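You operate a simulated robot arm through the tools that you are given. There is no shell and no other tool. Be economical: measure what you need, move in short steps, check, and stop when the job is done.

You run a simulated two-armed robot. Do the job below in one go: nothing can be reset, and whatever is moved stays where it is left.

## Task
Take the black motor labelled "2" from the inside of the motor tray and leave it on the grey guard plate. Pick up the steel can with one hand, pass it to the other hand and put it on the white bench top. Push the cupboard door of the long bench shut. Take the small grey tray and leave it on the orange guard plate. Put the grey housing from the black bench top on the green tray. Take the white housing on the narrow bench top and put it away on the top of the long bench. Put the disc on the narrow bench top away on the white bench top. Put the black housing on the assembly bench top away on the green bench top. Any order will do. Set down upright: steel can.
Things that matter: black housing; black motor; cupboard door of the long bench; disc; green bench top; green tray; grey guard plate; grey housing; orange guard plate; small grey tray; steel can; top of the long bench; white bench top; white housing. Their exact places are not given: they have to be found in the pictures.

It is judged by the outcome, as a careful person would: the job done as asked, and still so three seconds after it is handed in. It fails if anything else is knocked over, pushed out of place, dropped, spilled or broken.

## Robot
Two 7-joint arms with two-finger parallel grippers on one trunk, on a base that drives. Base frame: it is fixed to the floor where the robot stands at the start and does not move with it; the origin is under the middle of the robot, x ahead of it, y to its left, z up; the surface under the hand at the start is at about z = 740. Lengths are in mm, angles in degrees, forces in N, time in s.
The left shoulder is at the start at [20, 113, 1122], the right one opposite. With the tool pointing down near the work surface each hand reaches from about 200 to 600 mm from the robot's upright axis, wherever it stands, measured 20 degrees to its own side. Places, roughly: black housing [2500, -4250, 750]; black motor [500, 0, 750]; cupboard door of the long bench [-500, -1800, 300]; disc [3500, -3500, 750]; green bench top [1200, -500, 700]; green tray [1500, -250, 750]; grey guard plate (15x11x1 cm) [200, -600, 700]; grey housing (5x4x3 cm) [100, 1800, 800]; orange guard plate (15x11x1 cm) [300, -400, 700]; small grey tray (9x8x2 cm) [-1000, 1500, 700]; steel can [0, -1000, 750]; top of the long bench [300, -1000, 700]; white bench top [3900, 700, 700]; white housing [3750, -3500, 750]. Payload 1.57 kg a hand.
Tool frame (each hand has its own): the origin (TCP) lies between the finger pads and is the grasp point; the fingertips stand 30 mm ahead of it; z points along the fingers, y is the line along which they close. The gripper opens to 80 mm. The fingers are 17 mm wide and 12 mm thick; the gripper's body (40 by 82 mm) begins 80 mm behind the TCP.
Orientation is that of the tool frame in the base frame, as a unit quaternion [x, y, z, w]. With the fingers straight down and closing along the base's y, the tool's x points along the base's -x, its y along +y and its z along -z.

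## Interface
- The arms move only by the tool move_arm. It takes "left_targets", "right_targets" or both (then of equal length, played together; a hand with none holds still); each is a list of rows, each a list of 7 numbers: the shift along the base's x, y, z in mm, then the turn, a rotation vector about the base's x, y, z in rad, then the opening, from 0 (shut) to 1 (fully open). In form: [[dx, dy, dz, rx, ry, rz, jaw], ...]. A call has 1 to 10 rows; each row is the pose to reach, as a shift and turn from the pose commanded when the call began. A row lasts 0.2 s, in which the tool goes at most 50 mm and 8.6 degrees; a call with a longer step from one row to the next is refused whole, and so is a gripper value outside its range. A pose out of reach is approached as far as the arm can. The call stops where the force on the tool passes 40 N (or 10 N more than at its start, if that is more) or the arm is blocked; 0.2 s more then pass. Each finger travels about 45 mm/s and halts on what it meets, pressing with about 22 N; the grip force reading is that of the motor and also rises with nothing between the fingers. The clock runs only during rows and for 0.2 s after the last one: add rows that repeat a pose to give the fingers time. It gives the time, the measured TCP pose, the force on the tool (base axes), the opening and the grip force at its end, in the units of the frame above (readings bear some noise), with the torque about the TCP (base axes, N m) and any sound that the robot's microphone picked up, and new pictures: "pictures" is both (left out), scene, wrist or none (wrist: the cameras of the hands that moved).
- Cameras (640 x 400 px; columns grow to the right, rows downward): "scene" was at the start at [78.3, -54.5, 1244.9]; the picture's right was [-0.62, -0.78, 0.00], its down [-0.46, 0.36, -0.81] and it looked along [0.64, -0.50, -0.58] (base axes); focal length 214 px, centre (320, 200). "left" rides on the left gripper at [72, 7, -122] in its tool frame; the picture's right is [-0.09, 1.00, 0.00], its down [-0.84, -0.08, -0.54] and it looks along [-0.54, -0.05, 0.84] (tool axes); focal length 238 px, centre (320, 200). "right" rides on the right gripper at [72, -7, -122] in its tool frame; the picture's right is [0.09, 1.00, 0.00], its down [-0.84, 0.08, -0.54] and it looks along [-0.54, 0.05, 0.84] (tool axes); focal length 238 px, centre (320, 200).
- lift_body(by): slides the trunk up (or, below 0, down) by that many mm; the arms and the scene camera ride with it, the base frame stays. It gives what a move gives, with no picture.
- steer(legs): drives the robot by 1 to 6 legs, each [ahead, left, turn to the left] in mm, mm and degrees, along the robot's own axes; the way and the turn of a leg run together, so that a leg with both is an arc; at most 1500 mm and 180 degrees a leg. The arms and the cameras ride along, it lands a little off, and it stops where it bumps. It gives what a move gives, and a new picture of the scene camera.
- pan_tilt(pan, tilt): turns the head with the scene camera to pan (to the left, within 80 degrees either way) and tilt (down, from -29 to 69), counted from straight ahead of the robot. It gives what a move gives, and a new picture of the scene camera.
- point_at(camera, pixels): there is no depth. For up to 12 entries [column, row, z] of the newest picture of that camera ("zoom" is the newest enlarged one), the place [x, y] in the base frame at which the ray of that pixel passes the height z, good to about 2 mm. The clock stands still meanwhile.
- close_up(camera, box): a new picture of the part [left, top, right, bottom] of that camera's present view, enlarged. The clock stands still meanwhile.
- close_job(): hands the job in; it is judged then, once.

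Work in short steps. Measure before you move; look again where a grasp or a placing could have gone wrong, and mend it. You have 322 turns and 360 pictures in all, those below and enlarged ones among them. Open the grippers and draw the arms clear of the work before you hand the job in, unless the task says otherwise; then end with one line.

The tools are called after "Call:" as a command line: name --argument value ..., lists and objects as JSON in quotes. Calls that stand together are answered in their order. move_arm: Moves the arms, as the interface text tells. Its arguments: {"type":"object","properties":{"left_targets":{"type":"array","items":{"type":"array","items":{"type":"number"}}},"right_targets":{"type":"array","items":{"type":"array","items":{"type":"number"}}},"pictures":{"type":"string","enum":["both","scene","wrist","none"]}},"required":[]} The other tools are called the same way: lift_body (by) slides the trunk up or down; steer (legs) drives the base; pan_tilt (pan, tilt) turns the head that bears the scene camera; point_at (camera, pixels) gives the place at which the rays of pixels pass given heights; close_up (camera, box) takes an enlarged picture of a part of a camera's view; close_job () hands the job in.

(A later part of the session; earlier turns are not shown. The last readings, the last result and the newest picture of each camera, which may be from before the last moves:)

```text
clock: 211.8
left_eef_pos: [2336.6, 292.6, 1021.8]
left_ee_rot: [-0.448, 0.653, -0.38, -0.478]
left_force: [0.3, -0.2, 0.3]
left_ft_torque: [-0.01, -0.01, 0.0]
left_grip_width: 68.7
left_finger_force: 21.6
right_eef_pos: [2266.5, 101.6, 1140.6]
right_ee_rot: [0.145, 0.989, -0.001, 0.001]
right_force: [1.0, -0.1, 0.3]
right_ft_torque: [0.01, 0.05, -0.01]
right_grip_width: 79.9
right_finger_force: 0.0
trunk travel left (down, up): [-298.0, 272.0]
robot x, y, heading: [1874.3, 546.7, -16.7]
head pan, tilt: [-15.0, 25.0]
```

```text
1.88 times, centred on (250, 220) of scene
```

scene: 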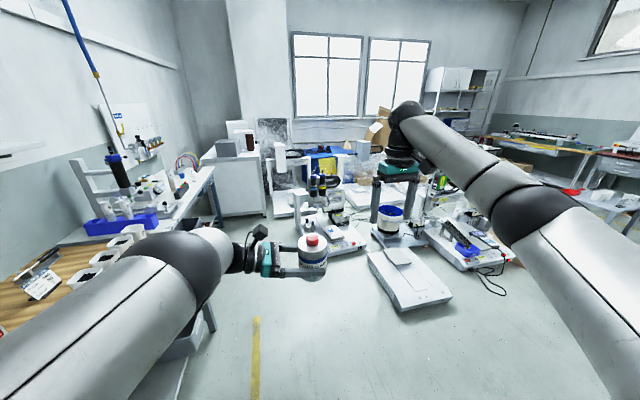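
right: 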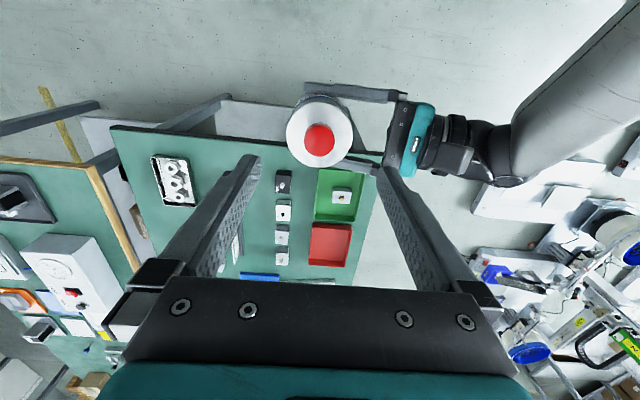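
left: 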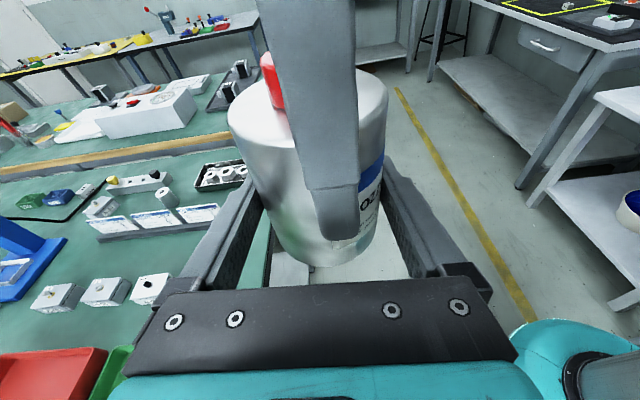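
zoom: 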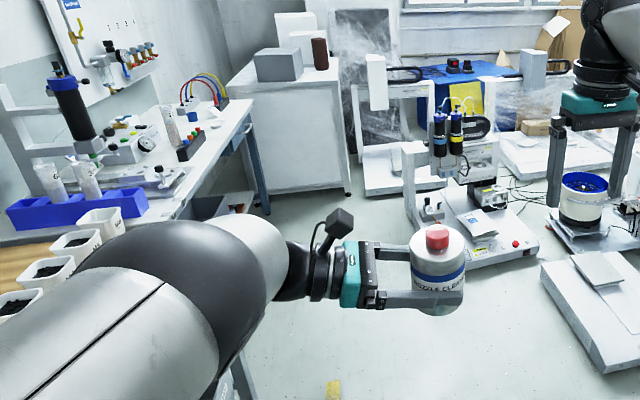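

The aisle beside the white bench is about 900 mm wide. I drive ahead along it and turn to face the bench.

Call:
steer --legs '[[900, -60, 0], [850, 0, 0]]'

Call:
pan_tilt --pan 70 --tilt 30

```text
clock: 220.6
left_eef_pos: [3989.6, -272.6, 1020.6]
left_ee_rot: [-0.445, 0.655, -0.378, -0.48]
left_force: [-0.2, -0.4, 0.4]
left_ft_torque: [0.0, 0.0, -0.03]
left_grip_width: 68.5
left_finger_force: 22.2
right_eef_pos: [3916.8, -463.3, 1139.8]
right_ee_rot: [0.153, 0.988, -0.001, 0.001]
right_force: [-0.2, 0.1, 0.6]
right_ft_torque: [-0.05, 0.02, 0.0]
right_grip_width: 80.1
right_finger_force: 0.2
trunk travel left (down, up): [-298.0, 272.0]
robot x, y, heading: [3530.6, -15.3, -17.7]
head pan, tilt: [-15.0, 25.0]
```

scene: 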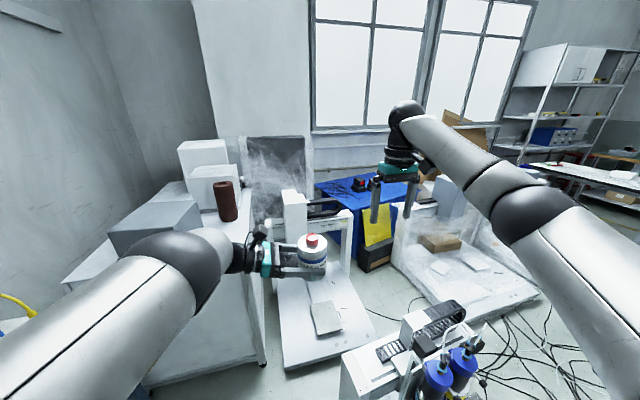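

```text
clock: 222.2
left_eef_pos: [3988.8, -273.5, 1019.7]
left_ee_rot: [-0.444, 0.655, -0.377, -0.481]
left_force: [-0.1, 0.0, 0.2]
left_ft_torque: [0.03, -0.04, 0.01]
left_grip_width: 68.5
left_finger_force: 22.0
right_eef_pos: [3914.5, -462.5, 1141.6]
right_ee_rot: [0.152, 0.988, -0.001, 0.002]
right_force: [0.2, -0.3, -0.8]
right_ft_torque: [-0.01, -0.01, -0.01]
right_grip_width: 80.2
right_finger_force: 0.1
trunk travel left (down, up): [-298.0, 272.0]
robot x, y, heading: [3532.2, -10.0, -17.7]
head pan, tilt: [70.0, 30.0]
```

scene: 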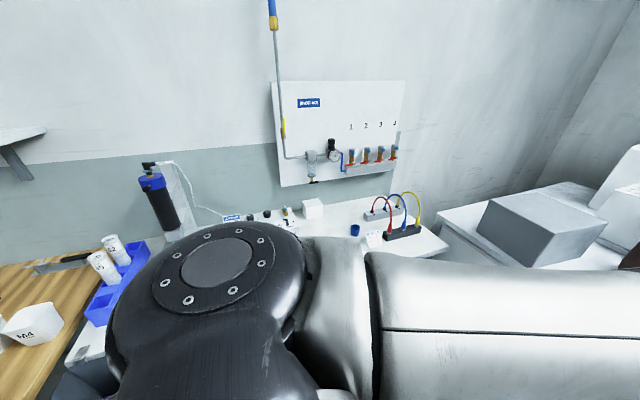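

I turn left 90° to face the white bench.

Call:
steer --legs '[[0, 0, 90]]'

Call:
pan_tilt --pan 0 --tilt 42

```text
clock: 226.3
left_eef_pos: [3827.3, 424.7, 1020.9]
left_ee_rot: [0.771, -0.18, 0.603, 0.097]
left_force: [-0.5, -0.7, -0.9]
left_ft_torque: [0.0, 0.02, 0.02]
left_grip_width: 68.5
left_finger_force: 22.4
right_eef_pos: [4011.2, 336.3, 1139.8]
right_ee_rot: [-0.558, 0.83, 0.001, 0.002]
right_force: [-0.2, -0.3, -0.2]
right_ft_torque: [-0.01, 0.01, -0.01]
right_grip_width: 80.1
right_finger_force: 0.0
trunk travel left (down, up): [-298.0, 272.0]
robot x, y, heading: [3532.0, -8.8, 67.9]
head pan, tilt: [70.0, 30.0]
```

scene: 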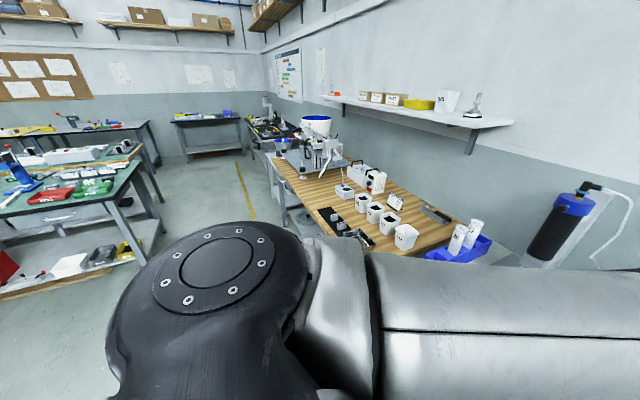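

```text
clock: 227.7
left_eef_pos: [3827.3, 424.6, 1020.4]
left_ee_rot: [0.77, -0.18, 0.604, 0.098]
left_force: [0.2, 0.4, 0.5]
left_ft_torque: [0.01, 0.02, 0.02]
left_grip_width: 68.3
left_finger_force: 22.2
right_eef_pos: [4011.0, 334.2, 1140.6]
right_ee_rot: [-0.557, 0.831, 0.0, 0.001]
right_force: [-0.7, 0.0, -0.1]
right_ft_torque: [0.0, 0.01, 0.0]
right_grip_width: 79.8
right_finger_force: 0.0
trunk travel left (down, up): [-298.0, 272.0]
robot x, y, heading: [3531.1, -14.0, 68.0]
head pan, tilt: [0.0, 42.0]
```

scene: 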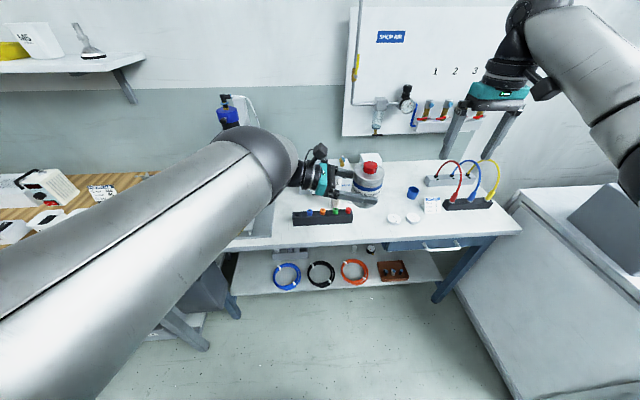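

The white bench has free space in front, around (370,222) and (470,222). I enlarge and measure.

Call:
close_up --camera "scene" --box '[240, 150, 530, 300]'

Call:
point_at --camera "scene" --pixels '[[352, 220, 745], [393, 220, 745], [415, 218, 745], [372, 228, 742], [520, 232, 740], [225, 250, 740], [440, 212, 745], [490, 208, 745], [372, 210, 742], [292, 222, 745]]'

```text
2.21 times, centred on (385, 225) of scene
```

zoom: 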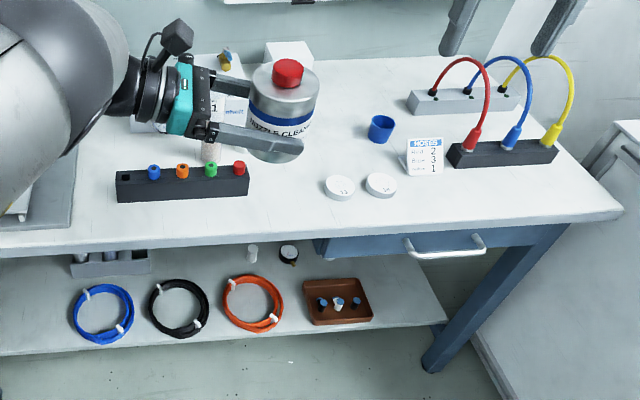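

```text
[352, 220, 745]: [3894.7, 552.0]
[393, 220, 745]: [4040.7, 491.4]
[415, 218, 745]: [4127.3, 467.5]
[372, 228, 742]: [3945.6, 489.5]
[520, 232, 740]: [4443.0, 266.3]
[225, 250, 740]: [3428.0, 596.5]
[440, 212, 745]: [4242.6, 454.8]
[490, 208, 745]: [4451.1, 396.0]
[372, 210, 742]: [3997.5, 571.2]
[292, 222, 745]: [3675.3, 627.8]
```

I'll stand the can in front row near (v≈3605,u≈1683), with the hand pointing ahead. I yaw the left hand +85° at height, moving it a bit left.

Call:
move_arm --left_targets '[[-12, 5, 0, 0, 0, 0.149, 0], [-24, 10, 0, 0, 0, 0.298, 0], [-36, 15, 0, 0, 0, 0.447, 0], [-48, 20, 0, 0, 0, 0.596, 0], [-60, 24, 0, 0, 0, 0.745, 0], [-72, 29, 0, 0, 0, 0.894, 0], [-84, 34, 0, 0, 0, 1.043, 0], [-96, 39, 0, 0, 0, 1.192, 0], [-108, 44, 0, 0, 0, 1.341, 0], [-120, 48, 0, 0, 0, 1.489, 0]]' --pictures "both"

```text
clock: 229.9
left_eef_pos: [3575.8, 604.0, 971.5]
left_ee_rot: [0.689, 0.39, 0.51, -0.337]
left_force: [0.1, 0.0, -0.1]
left_ft_torque: [-0.04, 0.02, 0.0]
left_grip_width: 68.6
left_finger_force: 21.8
left hand out of reach, approached as far as the arm can: row 1, 2, 3, 4, 5, 6, 7, 8, 9, 10
right_eef_pos: [4010.6, 335.1, 1140.1]
right_ee_rot: [-0.557, 0.831, 0.0, 0.002]
right_force: [-0.3, 0.5, 0.3]
right_ft_torque: [0.06, 0.01, -0.02]
right_grip_width: 80.0
right_finger_force: 0.0
trunk travel left (down, up): [-298.0, 272.0]
robot x, y, heading: [3529.3, -14.6, 67.7]
head pan, tilt: [0.0, 42.0]
```

scene: 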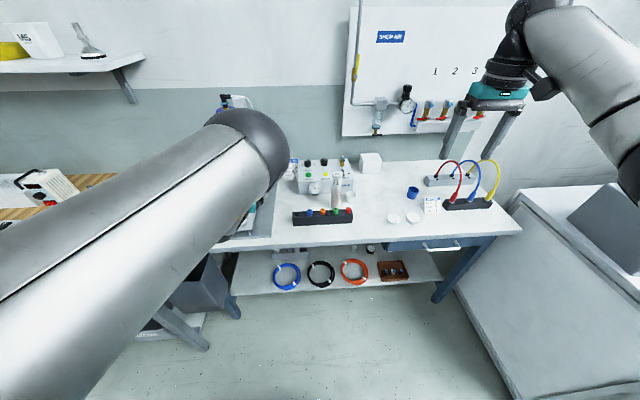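
left: 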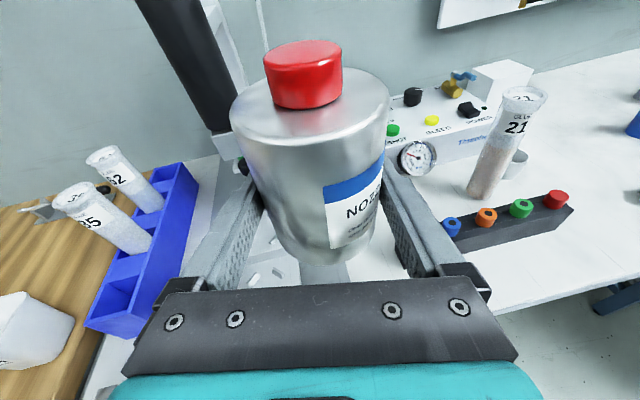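

The hand now points ahead, 590 mm out. I move it 190 mm to the right with the arm, raising 30 mm.

Call:
move_arm --left_targets '[[0, 0, 20, 0, 0, 0, 0], [35, -14, 30, 0, 0, 0, 0], [70, -28, 30, 0, 0, 0, 0], [105, -43, 30, 0, 0, 0, 0], [140, -57, 30, 0, 0, 0, 0], [176, -72, 30, 0, 0, 0, 0]]' --pictures "scene"

```text
clock: 231.3
left_eef_pos: [3768.2, 645.3, 944.1]
left_ee_rot: [0.69, 0.389, 0.509, -0.337]
left_force: [-0.2, 1.1, -0.7]
left_ft_torque: [-0.1, 0.04, 0.02]
left_grip_width: 68.4
left_finger_force: 22.1
left hand out of reach, approached as far as the arm can: row 1, 2, 3, 4, 5, 6
right_eef_pos: [4012.8, 334.7, 1140.8]
right_ee_rot: [-0.557, 0.831, 0.001, 0.001]
right_force: [0.1, -0.5, -0.1]
right_ft_torque: [0.04, 0.06, 0.03]
right_grip_width: 79.9
right_finger_force: 0.0
trunk travel left (down, up): [-298.0, 272.0]
robot x, y, heading: [3530.1, -10.2, 67.7]
head pan, tilt: [0.0, 42.0]
```

scene: 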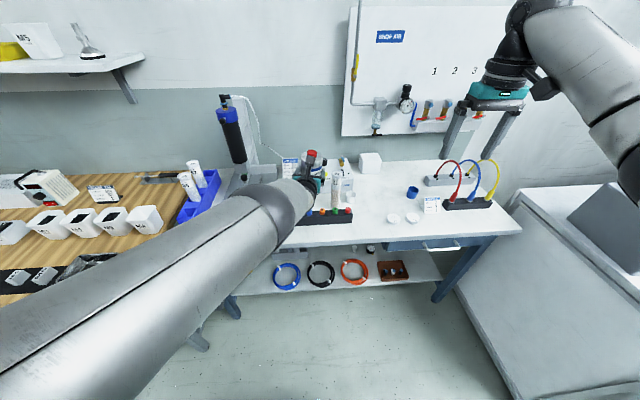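

It stretches outward and sinks (z 944). I raise the trunk 90 mm, then move the base back 82 and right 217 to bring the can over the spot.

Call:
lift_body --by 90

Call:
steer --legs '[[-82, -217, 0]]'

Call:
close_up --camera "left" --box '[0, 0, 640, 400]'

```text
clock: 232.5
left_eef_pos: [3767.2, 644.6, 1032.4]
left_ee_rot: [0.689, 0.39, 0.509, -0.337]
left_force: [-0.3, -0.9, -3.7]
left_ft_torque: [-0.02, 0.03, -0.01]
left_grip_width: 68.4
left_finger_force: 22.0
right_eef_pos: [4011.0, 334.4, 1230.0]
right_ee_rot: [-0.557, 0.831, 0.0, 0.002]
right_force: [0.3, 0.4, -0.3]
right_ft_torque: [-0.02, 0.0, -0.01]
right_grip_width: 80.1
right_finger_force: 0.0
trunk travel left (down, up): [-388.0, 182.0]
robot x, y, heading: [3527.2, -12.3, 67.7]
head pan, tilt: [0.0, 42.0]
```

```text
clock: 234.3
left_eef_pos: [3934.0, 505.7, 1032.9]
left_ee_rot: [0.687, 0.394, 0.507, -0.34]
left_force: [-0.2, 0.7, -4.2]
left_ft_torque: [-0.01, 0.04, 0.01]
left_grip_width: 68.5
left_finger_force: 21.6
right_eef_pos: [4180.6, 198.9, 1230.7]
right_ee_rot: [-0.563, 0.827, 0.001, 0.002]
right_force: [0.8, -0.7, 0.7]
right_ft_torque: [-0.03, -0.01, 0.01]
right_grip_width: 79.9
right_finger_force: 0.0
trunk travel left (down, up): [-388.0, 182.0]
robot x, y, heading: [3702.4, -157.0, 68.5]
head pan, tilt: [0.0, 42.0]
```

scene: 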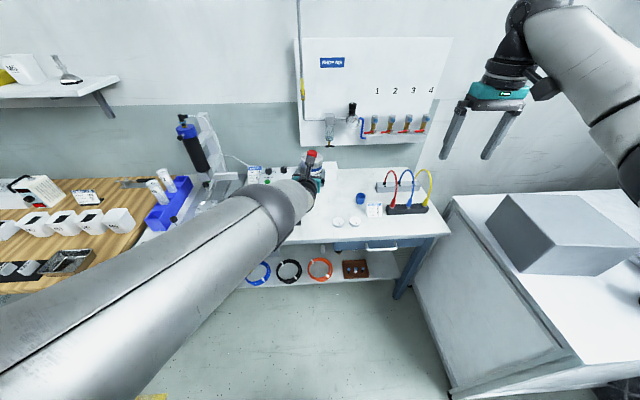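

```text
1.00 times, centred on (320, 200) of left (not enlarged: the box is as wide or as high as the picture)
```

zoom: 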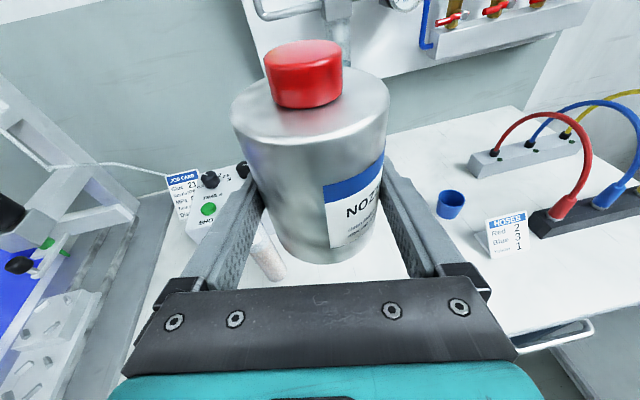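

The can hangs over the spot (3934,506). Before lowering the trunk I check the right arm's clearance to the cabinet boxes.

Call:
pan_tilt --pan -50 --tilt 30

```text
clock: 235.4
left_eef_pos: [3933.5, 505.2, 1033.0]
left_ee_rot: [0.687, 0.394, 0.507, -0.34]
left_force: [0.3, 0.3, -3.8]
left_ft_torque: [-0.03, -0.02, 0.0]
left_grip_width: 68.2
left_finger_force: 22.1
right_eef_pos: [4179.6, 198.7, 1230.5]
right_ee_rot: [-0.563, 0.826, 0.0, 0.002]
right_force: [-0.8, -1.1, -0.5]
right_ft_torque: [0.01, -0.02, 0.01]
right_grip_width: 80.1
right_finger_force: 0.0
trunk travel left (down, up): [-388.0, 182.0]
robot x, y, heading: [3702.7, -153.2, 68.3]
head pan, tilt: [-50.0, 30.0]
```

scene: 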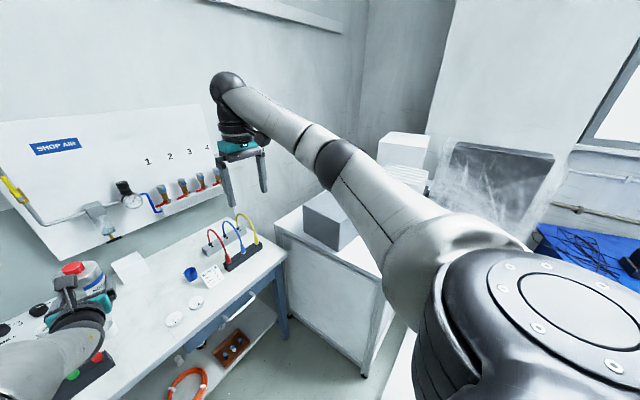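

The arm passes in front of the cabinet, not above its boxes. I lower the trunk 150 mm.

Call:
lift_body --by -150

Call:
pan_tilt --pan 0 --tilt 45

Call:
close_up --camera "scene" --box '[240, 130, 460, 270]'

```text
clock: 237.2
left_eef_pos: [3932.9, 506.1, 883.3]
left_ee_rot: [0.686, 0.394, 0.508, -0.34]
left_force: [-0.9, 0.1, -3.4]
left_ft_torque: [-0.01, 0.03, -0.04]
left_grip_width: 68.5
left_finger_force: 22.2
right_eef_pos: [4180.4, 198.0, 1081.5]
right_ee_rot: [-0.563, 0.827, 0.0, 0.001]
right_force: [0.1, -0.5, 0.1]
right_ft_torque: [0.0, 0.02, 0.0]
right_grip_width: 79.8
right_finger_force: 0.1
trunk travel left (down, up): [-238.0, 332.0]
robot x, y, heading: [3700.0, -159.3, 68.5]
head pan, tilt: [-50.0, 30.0]
```

```text
clock: 238.4
left_eef_pos: [3932.4, 505.2, 883.7]
left_ee_rot: [0.686, 0.394, 0.508, -0.34]
left_force: [-0.9, -0.4, -3.6]
left_ft_torque: [-0.04, 0.02, -0.01]
left_grip_width: 68.6
left_finger_force: 21.5
right_eef_pos: [4179.7, 199.0, 1080.3]
right_ee_rot: [-0.563, 0.827, 0.0, 0.001]
right_force: [0.3, -0.4, -0.4]
right_ft_torque: [-0.01, 0.01, -0.01]
right_grip_width: 79.8
right_finger_force: 0.0
trunk travel left (down, up): [-238.0, 332.0]
robot x, y, heading: [3704.2, -153.3, 68.0]
head pan, tilt: [0.0, 45.0]
```

scene: 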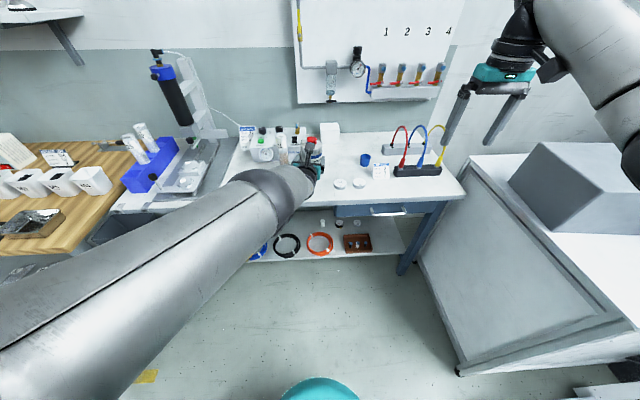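

```text
2.86 times, centred on (350, 200) of scene
```

zoom: 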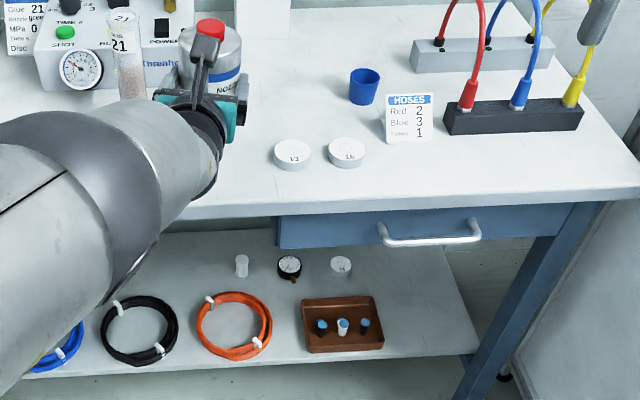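

I nudge the base 15 mm back and 12 mm right to keep clear of the button box, and view from the wrist.

Call:
steer --legs '[[-16, -13, 0]]'

Call:
lift_body --by -70

Call:
close_up --camera "left" --box '[0, 0, 640, 400]'

Call:
close_up --camera "scene" --box '[240, 130, 460, 270]'

```text
clock: 239.1
left_eef_pos: [3932.5, 504.1, 879.4]
left_ee_rot: [0.689, 0.395, 0.505, -0.339]
left_force: [0.2, -0.1, -4.0]
left_ft_torque: [-0.04, 0.02, 0.02]
left_grip_width: 68.6
left_finger_force: 21.4
right_eef_pos: [4180.9, 198.4, 1079.6]
right_ee_rot: [-0.562, 0.827, 0.001, 0.002]
right_force: [-0.4, 0.0, -0.4]
right_ft_torque: [0.0, 0.0, 0.03]
right_grip_width: 80.0
right_finger_force: 0.0
trunk travel left (down, up): [-238.0, 332.0]
robot x, y, heading: [3704.6, -153.0, 68.3]
head pan, tilt: [0.0, 45.0]
stopped in leg 1: the robot was blocked; the commanded pose is now the measured one
```

scene: 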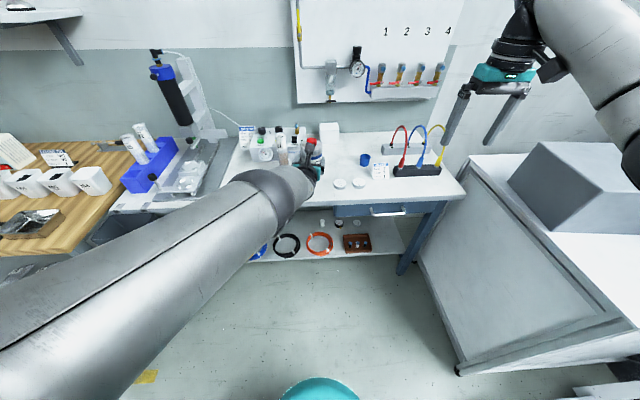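

```text
clock: 240.2
left_eef_pos: [3932.0, 505.1, 813.0]
left_ee_rot: [0.688, 0.393, 0.507, -0.339]
left_force: [-0.7, -0.3, -3.9]
left_ft_torque: [-0.04, 0.0, 0.0]
left_grip_width: 68.6
left_finger_force: 22.5
right_eef_pos: [4181.4, 197.4, 1012.1]
right_ee_rot: [-0.562, 0.827, 0.001, 0.001]
right_force: [0.3, -0.3, 0.1]
right_ft_torque: [0.01, 0.0, 0.02]
right_grip_width: 79.9
right_finger_force: 0.0
trunk travel left (down, up): [-168.0, 402.0]
robot x, y, heading: [3704.9, -157.5, 68.3]
head pan, tilt: [0.0, 45.0]
```

```text
1.00 times, centred on (320, 200) of left (not enlarged: the box is as wide or as high as the picture)
```

zoom: 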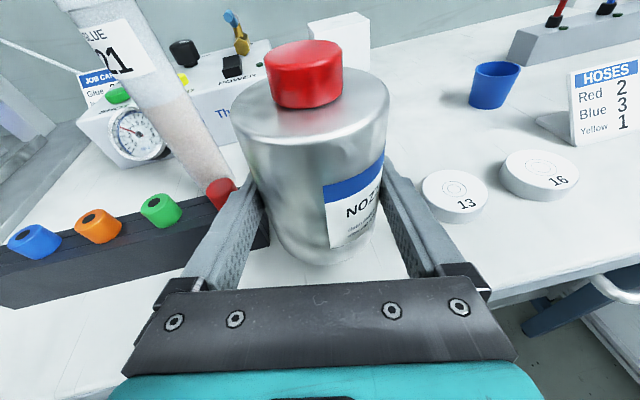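

```text
2.86 times, centred on (350, 200) of scene
```

zoom: 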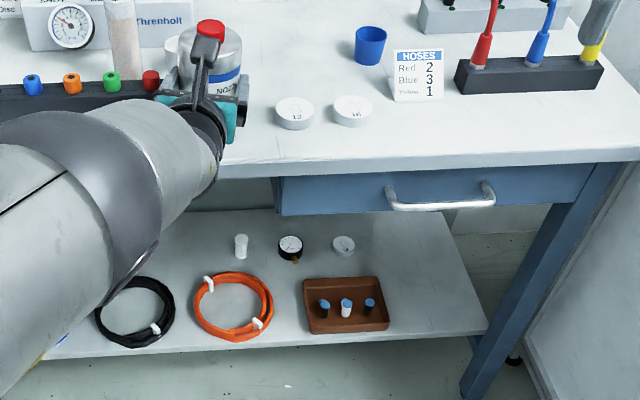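

The base was blocked behind, so no further back. The left finger is close to the button box's end; I shift 18 mm to the right.

Call:
steer --legs '[[0, -18, 0]]'

Call:
close_up --camera "left" --box '[120, 100, 520, 340]'

```text
clock: 240.9
left_eef_pos: [3950.8, 501.2, 812.4]
left_ee_rot: [0.688, 0.394, 0.506, -0.34]
left_force: [0.3, 0.3, -3.9]
left_ft_torque: [-0.04, 0.0, 0.01]
left_grip_width: 68.3
left_finger_force: 21.8
right_eef_pos: [4198.3, 193.4, 1010.6]
right_ee_rot: [-0.561, 0.828, 0.001, 0.001]
right_force: [-0.4, 0.0, 0.2]
right_ft_torque: [0.01, -0.01, 0.01]
right_grip_width: 80.0
right_finger_force: 0.0
trunk travel left (down, up): [-168.0, 402.0]
robot x, y, heading: [3721.4, -155.5, 68.0]
head pan, tilt: [0.0, 45.0]
```

scene: 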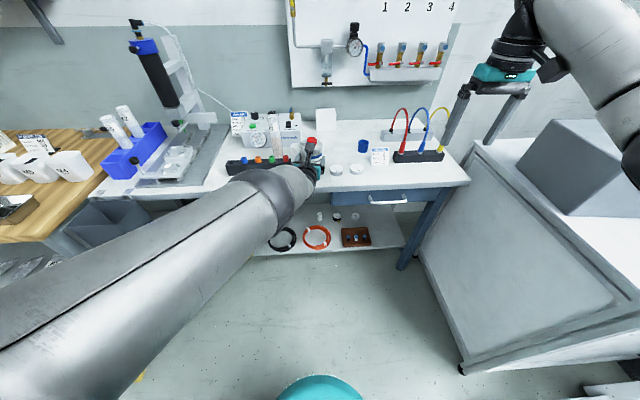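

```text
1.60 times, centred on (320, 220) of left
```

zoom: 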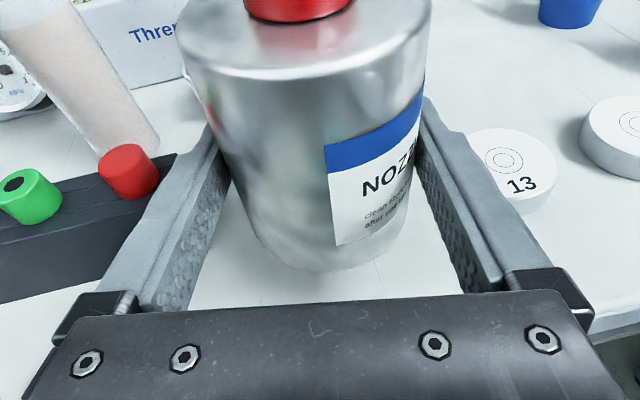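

I measure the box end and the disc 13 against the finger positions.

Call:
point_at --camera "zoom" --pixels '[[175, 153, 780], [175, 153, 790], [140, 205, 780], [468, 150, 755], [500, 205, 755], [130, 215, 750], [150, 195, 790]]'

```text
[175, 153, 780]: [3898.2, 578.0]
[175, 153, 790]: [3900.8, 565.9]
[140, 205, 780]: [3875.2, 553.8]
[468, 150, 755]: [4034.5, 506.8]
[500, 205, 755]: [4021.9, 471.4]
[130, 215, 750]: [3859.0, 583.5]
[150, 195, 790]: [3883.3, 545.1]
```

Clear by ~30 mm left and ~20 mm right. I lower 28 mm, then in small steps.

Call:
lift_body --by -28

Call:
lift_body --by -4

```text
clock: 241.7
left_eef_pos: [3949.5, 501.0, 784.2]
left_ee_rot: [0.689, 0.394, 0.506, -0.338]
left_force: [0.1, 0.0, -3.6]
left_ft_torque: [-0.05, 0.04, -0.02]
left_grip_width: 68.3
left_finger_force: 22.4
right_eef_pos: [4198.1, 194.0, 982.8]
right_ee_rot: [-0.561, 0.828, 0.002, 0.001]
right_force: [0.3, -0.2, 0.3]
right_ft_torque: [0.0, 0.01, 0.0]
right_grip_width: 80.2
right_finger_force: 0.0
trunk travel left (down, up): [-140.0, 430.0]
robot x, y, heading: [3724.0, -160.6, 68.2]
head pan, tilt: [0.0, 45.0]
```

```text
clock: 242.2
left_eef_pos: [3951.5, 500.9, 782.4]
left_ee_rot: [0.687, 0.393, 0.508, -0.34]
left_force: [-0.6, 0.1, 2.5]
left_ft_torque: [-0.12, -0.14, -0.01]
left_grip_width: 68.5
left_finger_force: 22.2
right_eef_pos: [4197.9, 192.9, 979.3]
right_ee_rot: [-0.562, 0.827, 0.001, 0.002]
right_force: [0.3, 0.4, 0.1]
right_ft_torque: [-0.02, -0.02, 0.0]
right_grip_width: 80.1
right_finger_force: 0.1
trunk travel left (down, up): [-136.0, 434.0]
robot x, y, heading: [3719.3, -154.1, 68.4]
head pan, tilt: [0.0, 45.0]
```

Contact. I open the jaws, look, then rise straight up with the trunk.

Call:
move_arm --left_targets '[[0, 0, 0, 0, 0, 0, 0.9], [0, 0, 0, 0, 0, 0, 1], [0, 0, 0, 0, 0, 0, 1], [0, 0, 0, 0, 0, 0, 1]]' --pictures "wrist"

```text
clock: 243.2
left_eef_pos: [3951.1, 501.1, 780.4]
left_ee_rot: [0.688, 0.394, 0.507, -0.34]
left_force: [0.1, -0.3, 0.7]
left_ft_torque: [0.01, -0.02, 0.01]
left_grip_width: 79.9
left_finger_force: 0.1
right_eef_pos: [4198.3, 193.1, 978.5]
right_ee_rot: [-0.561, 0.828, 0.001, 0.002]
right_force: [-0.2, -0.4, -0.9]
right_ft_torque: [0.03, -0.02, 0.0]
right_grip_width: 80.0
right_finger_force: 0.0
trunk travel left (down, up): [-136.0, 434.0]
robot x, y, heading: [3722.5, -156.8, 68.5]
head pan, tilt: [0.0, 45.0]
```

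left: 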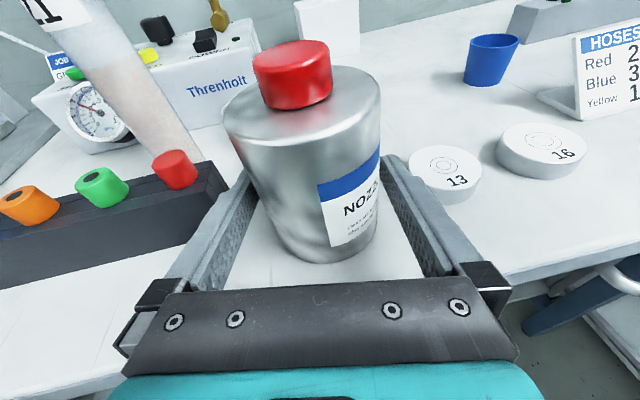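

The can stands free. I rise 140 mm with the trunk.

Call:
lift_body --by 140

Call:
close_up --camera "left" --box '[0, 0, 640, 400]'

```text
clock: 244.9
left_eef_pos: [3950.7, 500.0, 920.0]
left_ee_rot: [0.688, 0.394, 0.507, -0.339]
left_force: [-0.3, 0.7, -0.5]
left_ft_torque: [0.01, -0.04, 0.0]
left_grip_width: 79.9
left_finger_force: 0.0
right_eef_pos: [4198.0, 193.3, 1119.4]
right_ee_rot: [-0.561, 0.828, 0.0, 0.001]
right_force: [0.4, 0.4, -0.9]
right_ft_torque: [0.02, 0.03, 0.0]
right_grip_width: 80.0
right_finger_force: 0.0
trunk travel left (down, up): [-276.0, 294.0]
robot x, y, heading: [3722.9, -156.6, 68.2]
head pan, tilt: [0.0, 45.0]
```

```text
1.00 times, centred on (320, 200) of left (not enlarged: the box is as wide or as high as the picture)
```

zoom: 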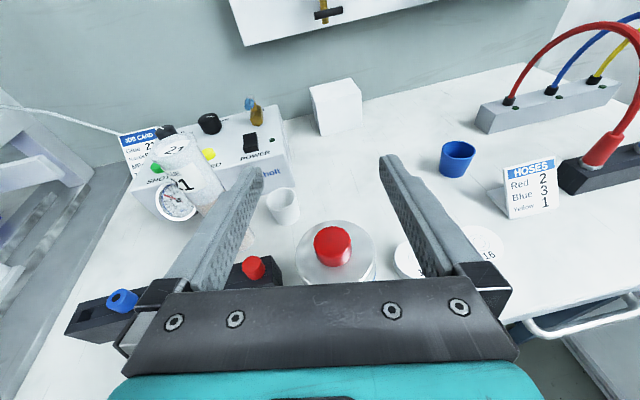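

The can stands upright on the white bench. I raise the trunk fully for clearance, and strafe left back along the aisle.

Call:
lift_body --by 250

Call:
steer --legs '[[60, 0, 4], [0, 1450, 0]]'

Call:
pan_tilt --pan -78 --tilt 30

```text
clock: 247.5
left_eef_pos: [3951.4, 501.2, 1169.8]
left_ee_rot: [0.687, 0.395, 0.506, -0.34]
left_force: [0.6, 0.1, -0.1]
left_ft_torque: [0.01, 0.02, 0.01]
left_grip_width: 80.0
left_finger_force: 0.1
right_eef_pos: [4197.5, 193.8, 1368.4]
right_ee_rot: [-0.561, 0.828, 0.0, 0.002]
right_force: [-0.9, -0.2, -0.4]
right_ft_torque: [0.03, -0.01, 0.0]
right_grip_width: 80.0
right_finger_force: 0.0
trunk travel left (down, up): [-526.0, 44.0]
robot x, y, heading: [3722.1, -154.4, 68.1]
head pan, tilt: [0.0, 45.0]
```

```text
clock: 255.1
left_eef_pos: [2588.3, 1016.8, 1171.3]
left_ee_rot: [0.678, 0.409, 0.499, -0.351]
left_force: [0.1, 0.4, -0.2]
left_ft_torque: [0.03, 0.01, -0.01]
left_grip_width: 80.0
left_finger_force: 0.2
right_eef_pos: [2849.1, 721.7, 1369.5]
right_ee_rot: [-0.581, 0.814, 0.0, 0.002]
right_force: [1.2, -1.0, -1.0]
right_ft_torque: [0.02, -0.01, 0.0]
right_grip_width: 79.7
right_finger_force: 0.0
trunk travel left (down, up): [-526.0, 44.0]
robot x, y, heading: [2388.9, 349.7, 71.2]
head pan, tilt: [0.0, 45.0]
```

scene: 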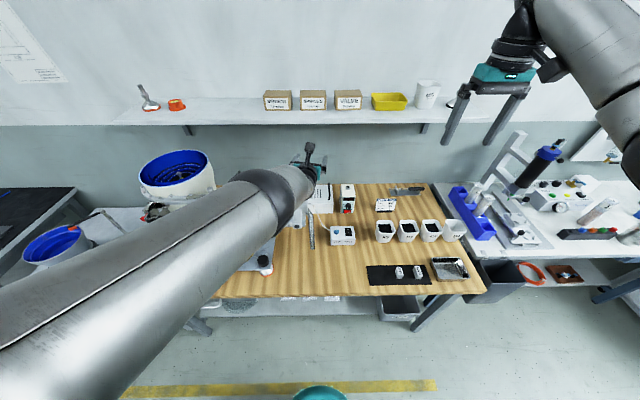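

```text
clock: 256.6
left_eef_pos: [2588.7, 1016.8, 1170.8]
left_ee_rot: [0.679, 0.409, 0.499, -0.35]
left_force: [1.1, -0.7, -0.5]
left_ft_torque: [-0.03, -0.01, 0.0]
left_grip_width: 80.4
left_finger_force: 0.1
right_eef_pos: [2848.7, 721.8, 1369.9]
right_ee_rot: [-0.581, 0.814, 0.0, 0.002]
right_force: [0.2, 0.5, -0.2]
right_ft_torque: [-0.01, -0.01, -0.02]
right_grip_width: 79.9
right_finger_force: 0.1
trunk travel left (down, up): [-526.0, 44.0]
robot x, y, heading: [2394.1, 345.7, 71.0]
head pan, tilt: [-78.0, 30.0]
```

scene: 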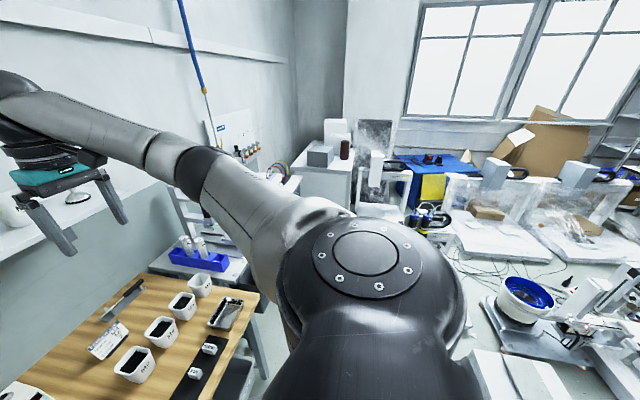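

I turn right to face the room's other side and look for the passage.

Call:
steer --legs '[[0, 0, -90], [0, 0, -89]]'

Call:
pan_tilt --pan 0 --tilt 25

```text
clock: 264.6
left_eef_pos: [2210.3, -327.0, 1169.9]
left_ee_rot: [-0.419, 0.673, -0.358, -0.493]
left_force: [0.1, 0.5, 0.6]
left_ft_torque: [0.01, 0.01, 0.0]
left_grip_width: 80.0
left_finger_force: 0.1
right_eef_pos: [1940.0, -39.0, 1369.6]
right_ee_rot: [0.806, 0.593, -0.001, 0.001]
right_force: [-0.6, -0.9, -0.5]
right_ft_torque: [0.0, 0.02, 0.01]
right_grip_width: 80.2
right_finger_force: 0.2
trunk travel left (down, up): [-526.0, 44.0]
robot x, y, heading: [2389.5, 345.5, -107.4]
head pan, tilt: [-78.0, 30.0]
```

scene: 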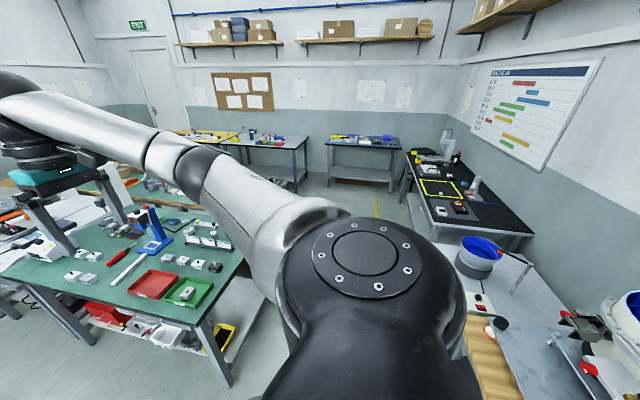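

```text
clock: 266.1
left_eef_pos: [2211.2, -326.3, 1170.0]
left_ee_rot: [-0.42, 0.673, -0.358, -0.493]
left_force: [0.1, -0.3, -0.2]
left_ft_torque: [-0.02, -0.02, 0.03]
left_grip_width: 80.0
left_finger_force: 0.0
right_eef_pos: [1941.3, -38.4, 1369.9]
right_ee_rot: [0.805, 0.593, -0.001, 0.001]
right_force: [0.3, -0.3, -0.4]
right_ft_torque: [-0.02, 0.01, -0.01]
right_grip_width: 80.0
right_finger_force: 0.1
trunk travel left (down, up): [-526.0, 44.0]
robot x, y, heading: [2392.6, 347.2, -107.5]
head pan, tilt: [0.0, 25.0]
```

scene: 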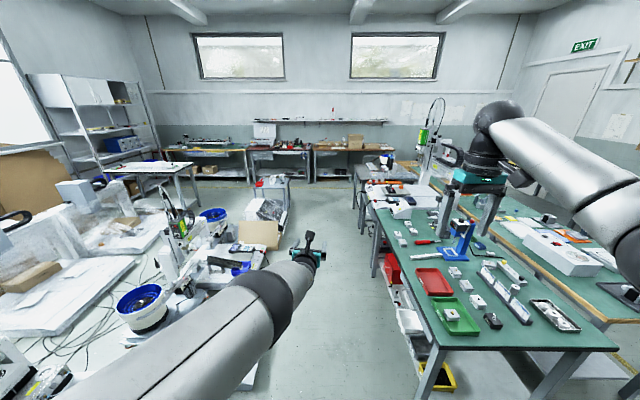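

The passage is open. I measure the far benches: (165,172), (205,157), (280,155).

Call:
point_at --camera "scene" --pixels '[[110, 173, 740], [150, 170, 740], [188, 172, 740], [170, 152, 740], [245, 151, 740], [285, 150, 740], [350, 150, 740], [270, 185, 500], [265, 240, 0], [300, 300, 0], [200, 380, 0], [440, 362, 740]]'

Call:
close_up --camera "scene" --box '[80, 110, 400, 260]'

```text
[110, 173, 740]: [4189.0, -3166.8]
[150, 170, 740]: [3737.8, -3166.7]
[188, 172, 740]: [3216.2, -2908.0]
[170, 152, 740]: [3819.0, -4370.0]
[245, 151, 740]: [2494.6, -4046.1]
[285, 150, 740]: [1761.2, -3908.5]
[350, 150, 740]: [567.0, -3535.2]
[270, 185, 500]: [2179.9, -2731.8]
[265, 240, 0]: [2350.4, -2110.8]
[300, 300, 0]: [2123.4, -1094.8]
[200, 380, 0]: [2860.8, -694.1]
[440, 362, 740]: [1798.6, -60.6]
```

```text
2.00 times, centred on (240, 185) of scene
```

zoom: 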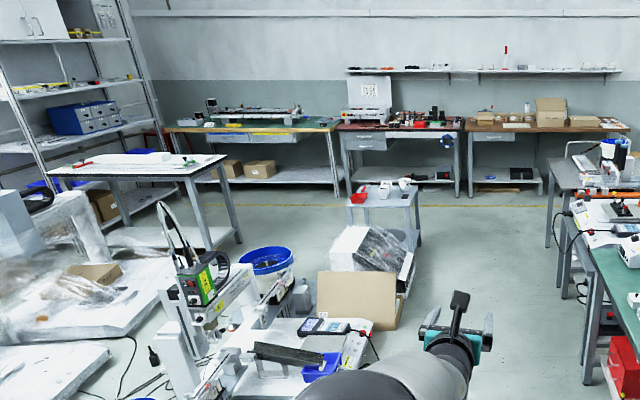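

The narrow bench is the light table at left (front edge u≈-1800); the assembly bench stands on the far wall. I check the passage's side obstacles.

Call:
point_at --camera "scene" --pixels '[[279, 250, 0], [291, 215, 0], [373, 277, 0], [358, 232, 0], [378, 205, 740], [355, 165, 740], [268, 345, 0], [287, 205, 0], [210, 250, 0]]'

```text
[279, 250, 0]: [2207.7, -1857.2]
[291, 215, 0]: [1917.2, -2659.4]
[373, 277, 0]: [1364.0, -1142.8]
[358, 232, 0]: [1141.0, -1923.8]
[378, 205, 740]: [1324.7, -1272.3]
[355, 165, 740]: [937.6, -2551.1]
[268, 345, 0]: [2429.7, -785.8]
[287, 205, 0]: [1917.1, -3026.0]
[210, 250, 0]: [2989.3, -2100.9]
```

The passage (v≈1690–2600) is free. First I undo the left hand's turns: yaw it back -85° while drawing it in.

Call:
move_arm --left_targets '[[12, 15, 0, 0, 0, -0.149, 0.5], [24, 30, 0, 0, 0, -0.298, 0.5], [36, 45, 0, 0, 0, -0.447, 0.5], [48, 60, 0, 0, 0, -0.596, 0.5], [60, 75, 0, 0, 0, -0.745, 0.5], [72, 90, 0, 0, 0, -0.894, 0.5], [84, 105, 0, 0, 0, -1.043, 0.5], [96, 120, 0, 0, 0, -1.192, 0.5], [108, 135, 0, 0, 0, -1.341, 0.5], [121, 151, 0, 0, 0, -1.489, 0.5]]' --pictures "none"

Call:
move_arm --left_targets '[[0, 0, 0, -0.039, -0.125, 0, 0.5], [0, 0, 0, -0.078, -0.25, 0, 0.5], [0, 0, 0, -0.117, -0.375, 0, 0.5], [0, 0, 0, -0.156, -0.5, 0, 0.5], [0, 0, 0, -0.195, -0.625, 0, 0.5], [0, 0, 0, -0.233, -0.75, 0, 0.5], [0, 0, 0, -0.272, -0.875, 0, 0.5], [0, 0, 0, -0.311, -1.0, 0, 0.5], [0, 0, 0, -0.35, -1.125, 0, 0.5], [0, 0, 0, -0.389, -1.25, 0, 0.5]]' --pictures "none"

```text
clock: 268.3
left_eef_pos: [2332.2, -166.9, 1172.6]
left_ee_rot: [0.147, 0.779, 0.072, -0.605]
left_force: [0.4, 0.8, -0.4]
left_ft_torque: [0.03, 0.01, 0.02]
left_grip_width: 39.9
left_finger_force: 0.2
left hand out of reach, approached as far as the arm can: row 1, 10
right_eef_pos: [1940.9, -39.2, 1368.4]
right_ee_rot: [0.805, 0.593, -0.002, 0.002]
right_force: [0.0, 0.8, 0.1]
right_ft_torque: [0.0, -0.06, 0.0]
right_grip_width: 79.9
right_finger_force: 0.1
trunk travel left (down, up): [-526.0, 44.0]
robot x, y, heading: [2389.5, 347.7, -107.4]
head pan, tilt: [0.0, 25.0]
```

```text
clock: 270.5
left_eef_pos: [2334.9, -174.0, 1180.4]
left_ee_rot: [0.182, 0.983, -0.007, 0.0]
left_force: [0.8, 0.1, -0.3]
left_ft_torque: [-0.01, 0.03, 0.05]
left_grip_width: 40.0
left_finger_force: 0.0
right_eef_pos: [1941.7, -37.6, 1369.7]
right_ee_rot: [0.806, 0.592, -0.001, 0.001]
right_force: [0.5, 0.2, 0.3]
right_ft_torque: [0.03, 0.0, 0.01]
right_grip_width: 79.9
right_finger_force: 0.1
trunk travel left (down, up): [-526.0, 44.0]
robot x, y, heading: [2391.8, 350.0, -107.3]
head pan, tilt: [0.0, 25.0]
```

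Worked cleanly. Now yaw back the last 85°, and bring it nearer.

Call:
move_arm --left_targets '[[-1, 11, 12, 0, 0, -0.149, 0.5], [-2, 21, 24, 0, 0, -0.298, 0.7], [-4, 32, 36, 0, 0, -0.447, 1], [-5, 42, 48, 0, 0, -0.596, 1], [-6, 53, 60, 0, 0, -0.745, 1], [-7, 64, 72, 0, 0, -0.894, 1], [-8, 74, 84, 0, 0, -1.043, 1], [-10, 85, 96, 0, 0, -1.192, 1], [-11, 95, 108, 0, 0, -1.341, 1], [-12, 106, 120, 0, 0, -1.489, 1]]' --pictures "none"

Call:
steer --legs '[[1400, 0, 0]]'

```text
clock: 272.7
left_eef_pos: [2277.6, -146.5, 1215.4]
left_ee_rot: [0.802, 0.597, 0.0, 0.0]
left_force: [-0.7, 0.0, -0.4]
left_ft_torque: [0.0, -0.01, 0.0]
left_grip_width: 79.9
left_finger_force: 0.0
left hand out of reach, approached as far as the arm can: row 3, 4, 5, 6, 7, 8, 9, 10
right_eef_pos: [1940.8, -38.7, 1369.4]
right_ee_rot: [0.805, 0.593, -0.001, 0.0]
right_force: [0.7, 0.4, -0.5]
right_ft_torque: [-0.02, -0.01, -0.01]
right_grip_width: 80.1
right_finger_force: 0.2
trunk travel left (down, up): [-526.0, 44.0]
robot x, y, heading: [2391.1, 342.4, -107.5]
head pan, tilt: [0.0, 25.0]
```

```text
clock: 279.6
left_eef_pos: [1851.8, -1467.2, 1214.0]
left_ee_rot: [0.805, 0.593, 0.001, 0.001]
left_force: [0.4, 0.2, -0.1]
left_ft_torque: [0.0, -0.02, 0.01]
left_grip_width: 79.9
left_finger_force: 0.1
right_eef_pos: [1517.7, -1355.4, 1368.7]
right_ee_rot: [0.809, 0.588, -0.002, 0.001]
right_force: [0.0, 0.4, 0.0]
right_ft_torque: [0.0, -0.01, -0.03]
right_grip_width: 79.8
right_finger_force: 0.1
trunk travel left (down, up): [-526.0, 44.0]
robot x, y, heading: [1961.9, -972.7, -107.8]
head pan, tilt: [0.0, 25.0]
```

scene: 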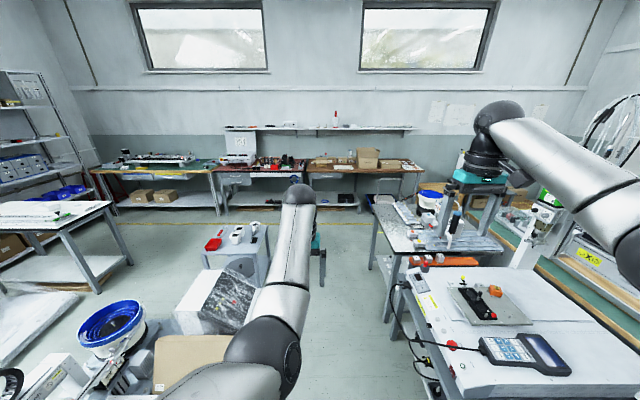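

Clear ahead. I drive 1450 mm more.

Call:
steer --legs '[[1450, 0, 0]]'

Call:
pan_tilt --pan 50 --tilt 28

```text
clock: 286.9
left_eef_pos: [1423.6, -2875.3, 1214.8]
left_ee_rot: [0.798, 0.602, 0.002, 0.0]
left_force: [1.1, 0.3, 1.1]
left_ft_torque: [0.02, 0.0, -0.01]
left_grip_width: 80.2
left_finger_force: 0.0
right_eef_pos: [1086.3, -2771.0, 1369.4]
right_ee_rot: [0.802, 0.597, -0.001, 0.001]
right_force: [0.3, 0.0, 0.0]
right_ft_torque: [0.01, 0.05, 0.0]
right_grip_width: 80.1
right_finger_force: 0.0
trunk travel left (down, up): [-526.0, 44.0]
robot x, y, heading: [1531.0, -2379.6, -106.7]
head pan, tilt: [0.0, 25.0]
```

scene: 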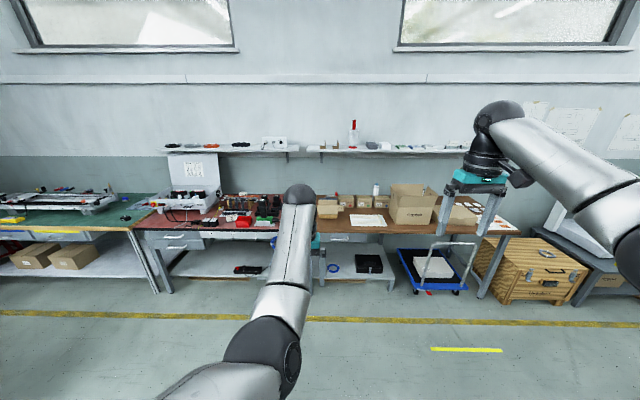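

```text
clock: 288.1
left_eef_pos: [1423.9, -2875.7, 1215.3]
left_ee_rot: [0.799, 0.602, 0.002, 0.001]
left_force: [0.8, 1.3, 0.7]
left_ft_torque: [-0.01, 0.02, 0.02]
left_grip_width: 80.1
left_finger_force: 0.1
right_eef_pos: [1086.3, -2772.2, 1368.1]
right_ee_rot: [0.802, 0.597, -0.001, 0.001]
right_force: [0.4, 0.1, 0.1]
right_ft_torque: [-0.02, -0.02, 0.02]
right_grip_width: 79.9
right_finger_force: 0.0
trunk travel left (down, up): [-526.0, 44.0]
robot x, y, heading: [1531.1, -2380.6, -106.6]
head pan, tilt: [50.0, 28.0]
```

scene: 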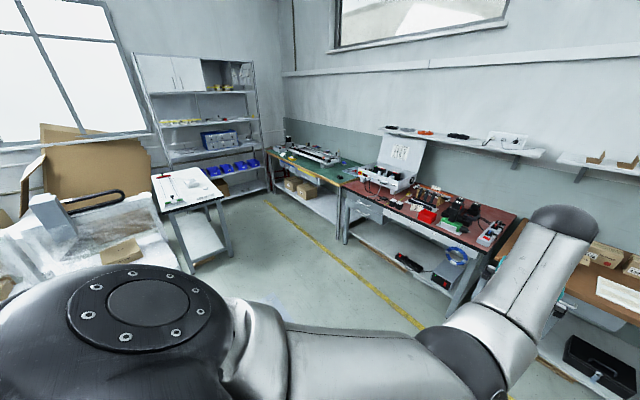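

I measure the narrow bench's corners and the wall benches' front edge, and enlarge both.

Call:
point_at --camera "scene" --pixels '[[168, 211, 740], [225, 198, 740], [152, 178, 740], [197, 167, 740], [271, 155, 740], [345, 189, 740], [352, 192, 740], [485, 250, 740], [230, 258, 0], [193, 273, 0], [345, 243, 0]]'

Call:
close_up --camera "scene" --box '[130, 110, 350, 260]'

```text
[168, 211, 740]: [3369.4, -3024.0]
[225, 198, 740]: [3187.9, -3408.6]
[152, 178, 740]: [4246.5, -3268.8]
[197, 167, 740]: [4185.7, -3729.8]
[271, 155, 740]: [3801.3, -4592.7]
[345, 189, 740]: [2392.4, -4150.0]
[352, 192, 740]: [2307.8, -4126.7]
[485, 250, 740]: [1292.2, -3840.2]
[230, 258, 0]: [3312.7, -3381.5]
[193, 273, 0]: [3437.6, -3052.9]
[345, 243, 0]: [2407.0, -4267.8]
```

```text
2.67 times, centred on (240, 185) of scene
```

zoom: 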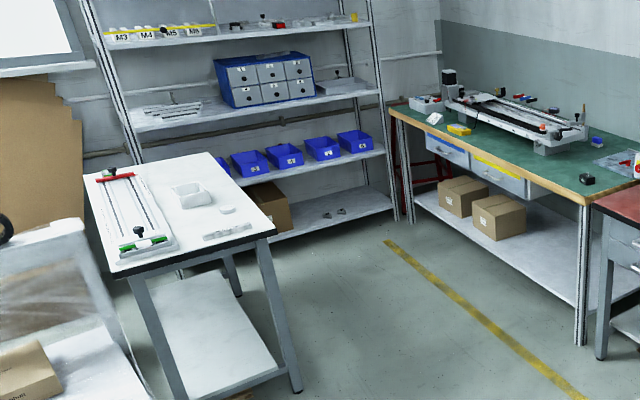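

Call:
point_at --camera "zoom" --pixels '[[228, 210, 745], [192, 200, 745], [228, 232, 745], [588, 179, 745], [438, 130, 745]]'

Call:
close_up --camera "scene" --box '[150, 155, 240, 225]'

Call:
close_up --camera "scene" --box '[260, 130, 380, 210]'

```text
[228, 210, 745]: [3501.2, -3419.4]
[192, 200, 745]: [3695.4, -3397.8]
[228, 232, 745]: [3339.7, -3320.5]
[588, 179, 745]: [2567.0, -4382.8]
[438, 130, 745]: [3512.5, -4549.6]
```

```text
5.71 times, centred on (195, 190) of scene
```

zoom: 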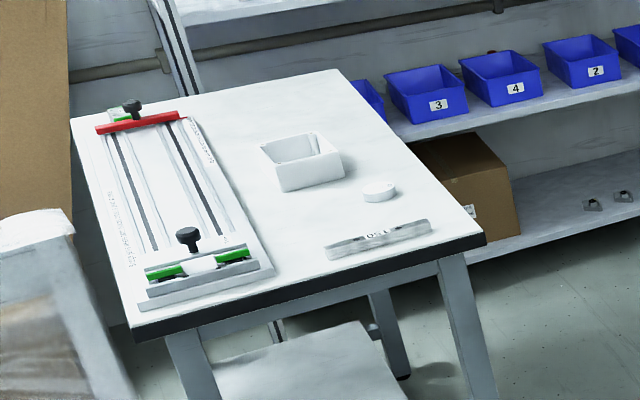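

```text
5.00 times, centred on (320, 170) of scene
```

zoom: 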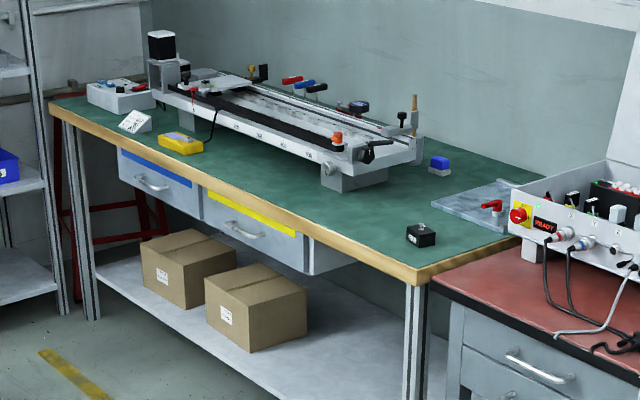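

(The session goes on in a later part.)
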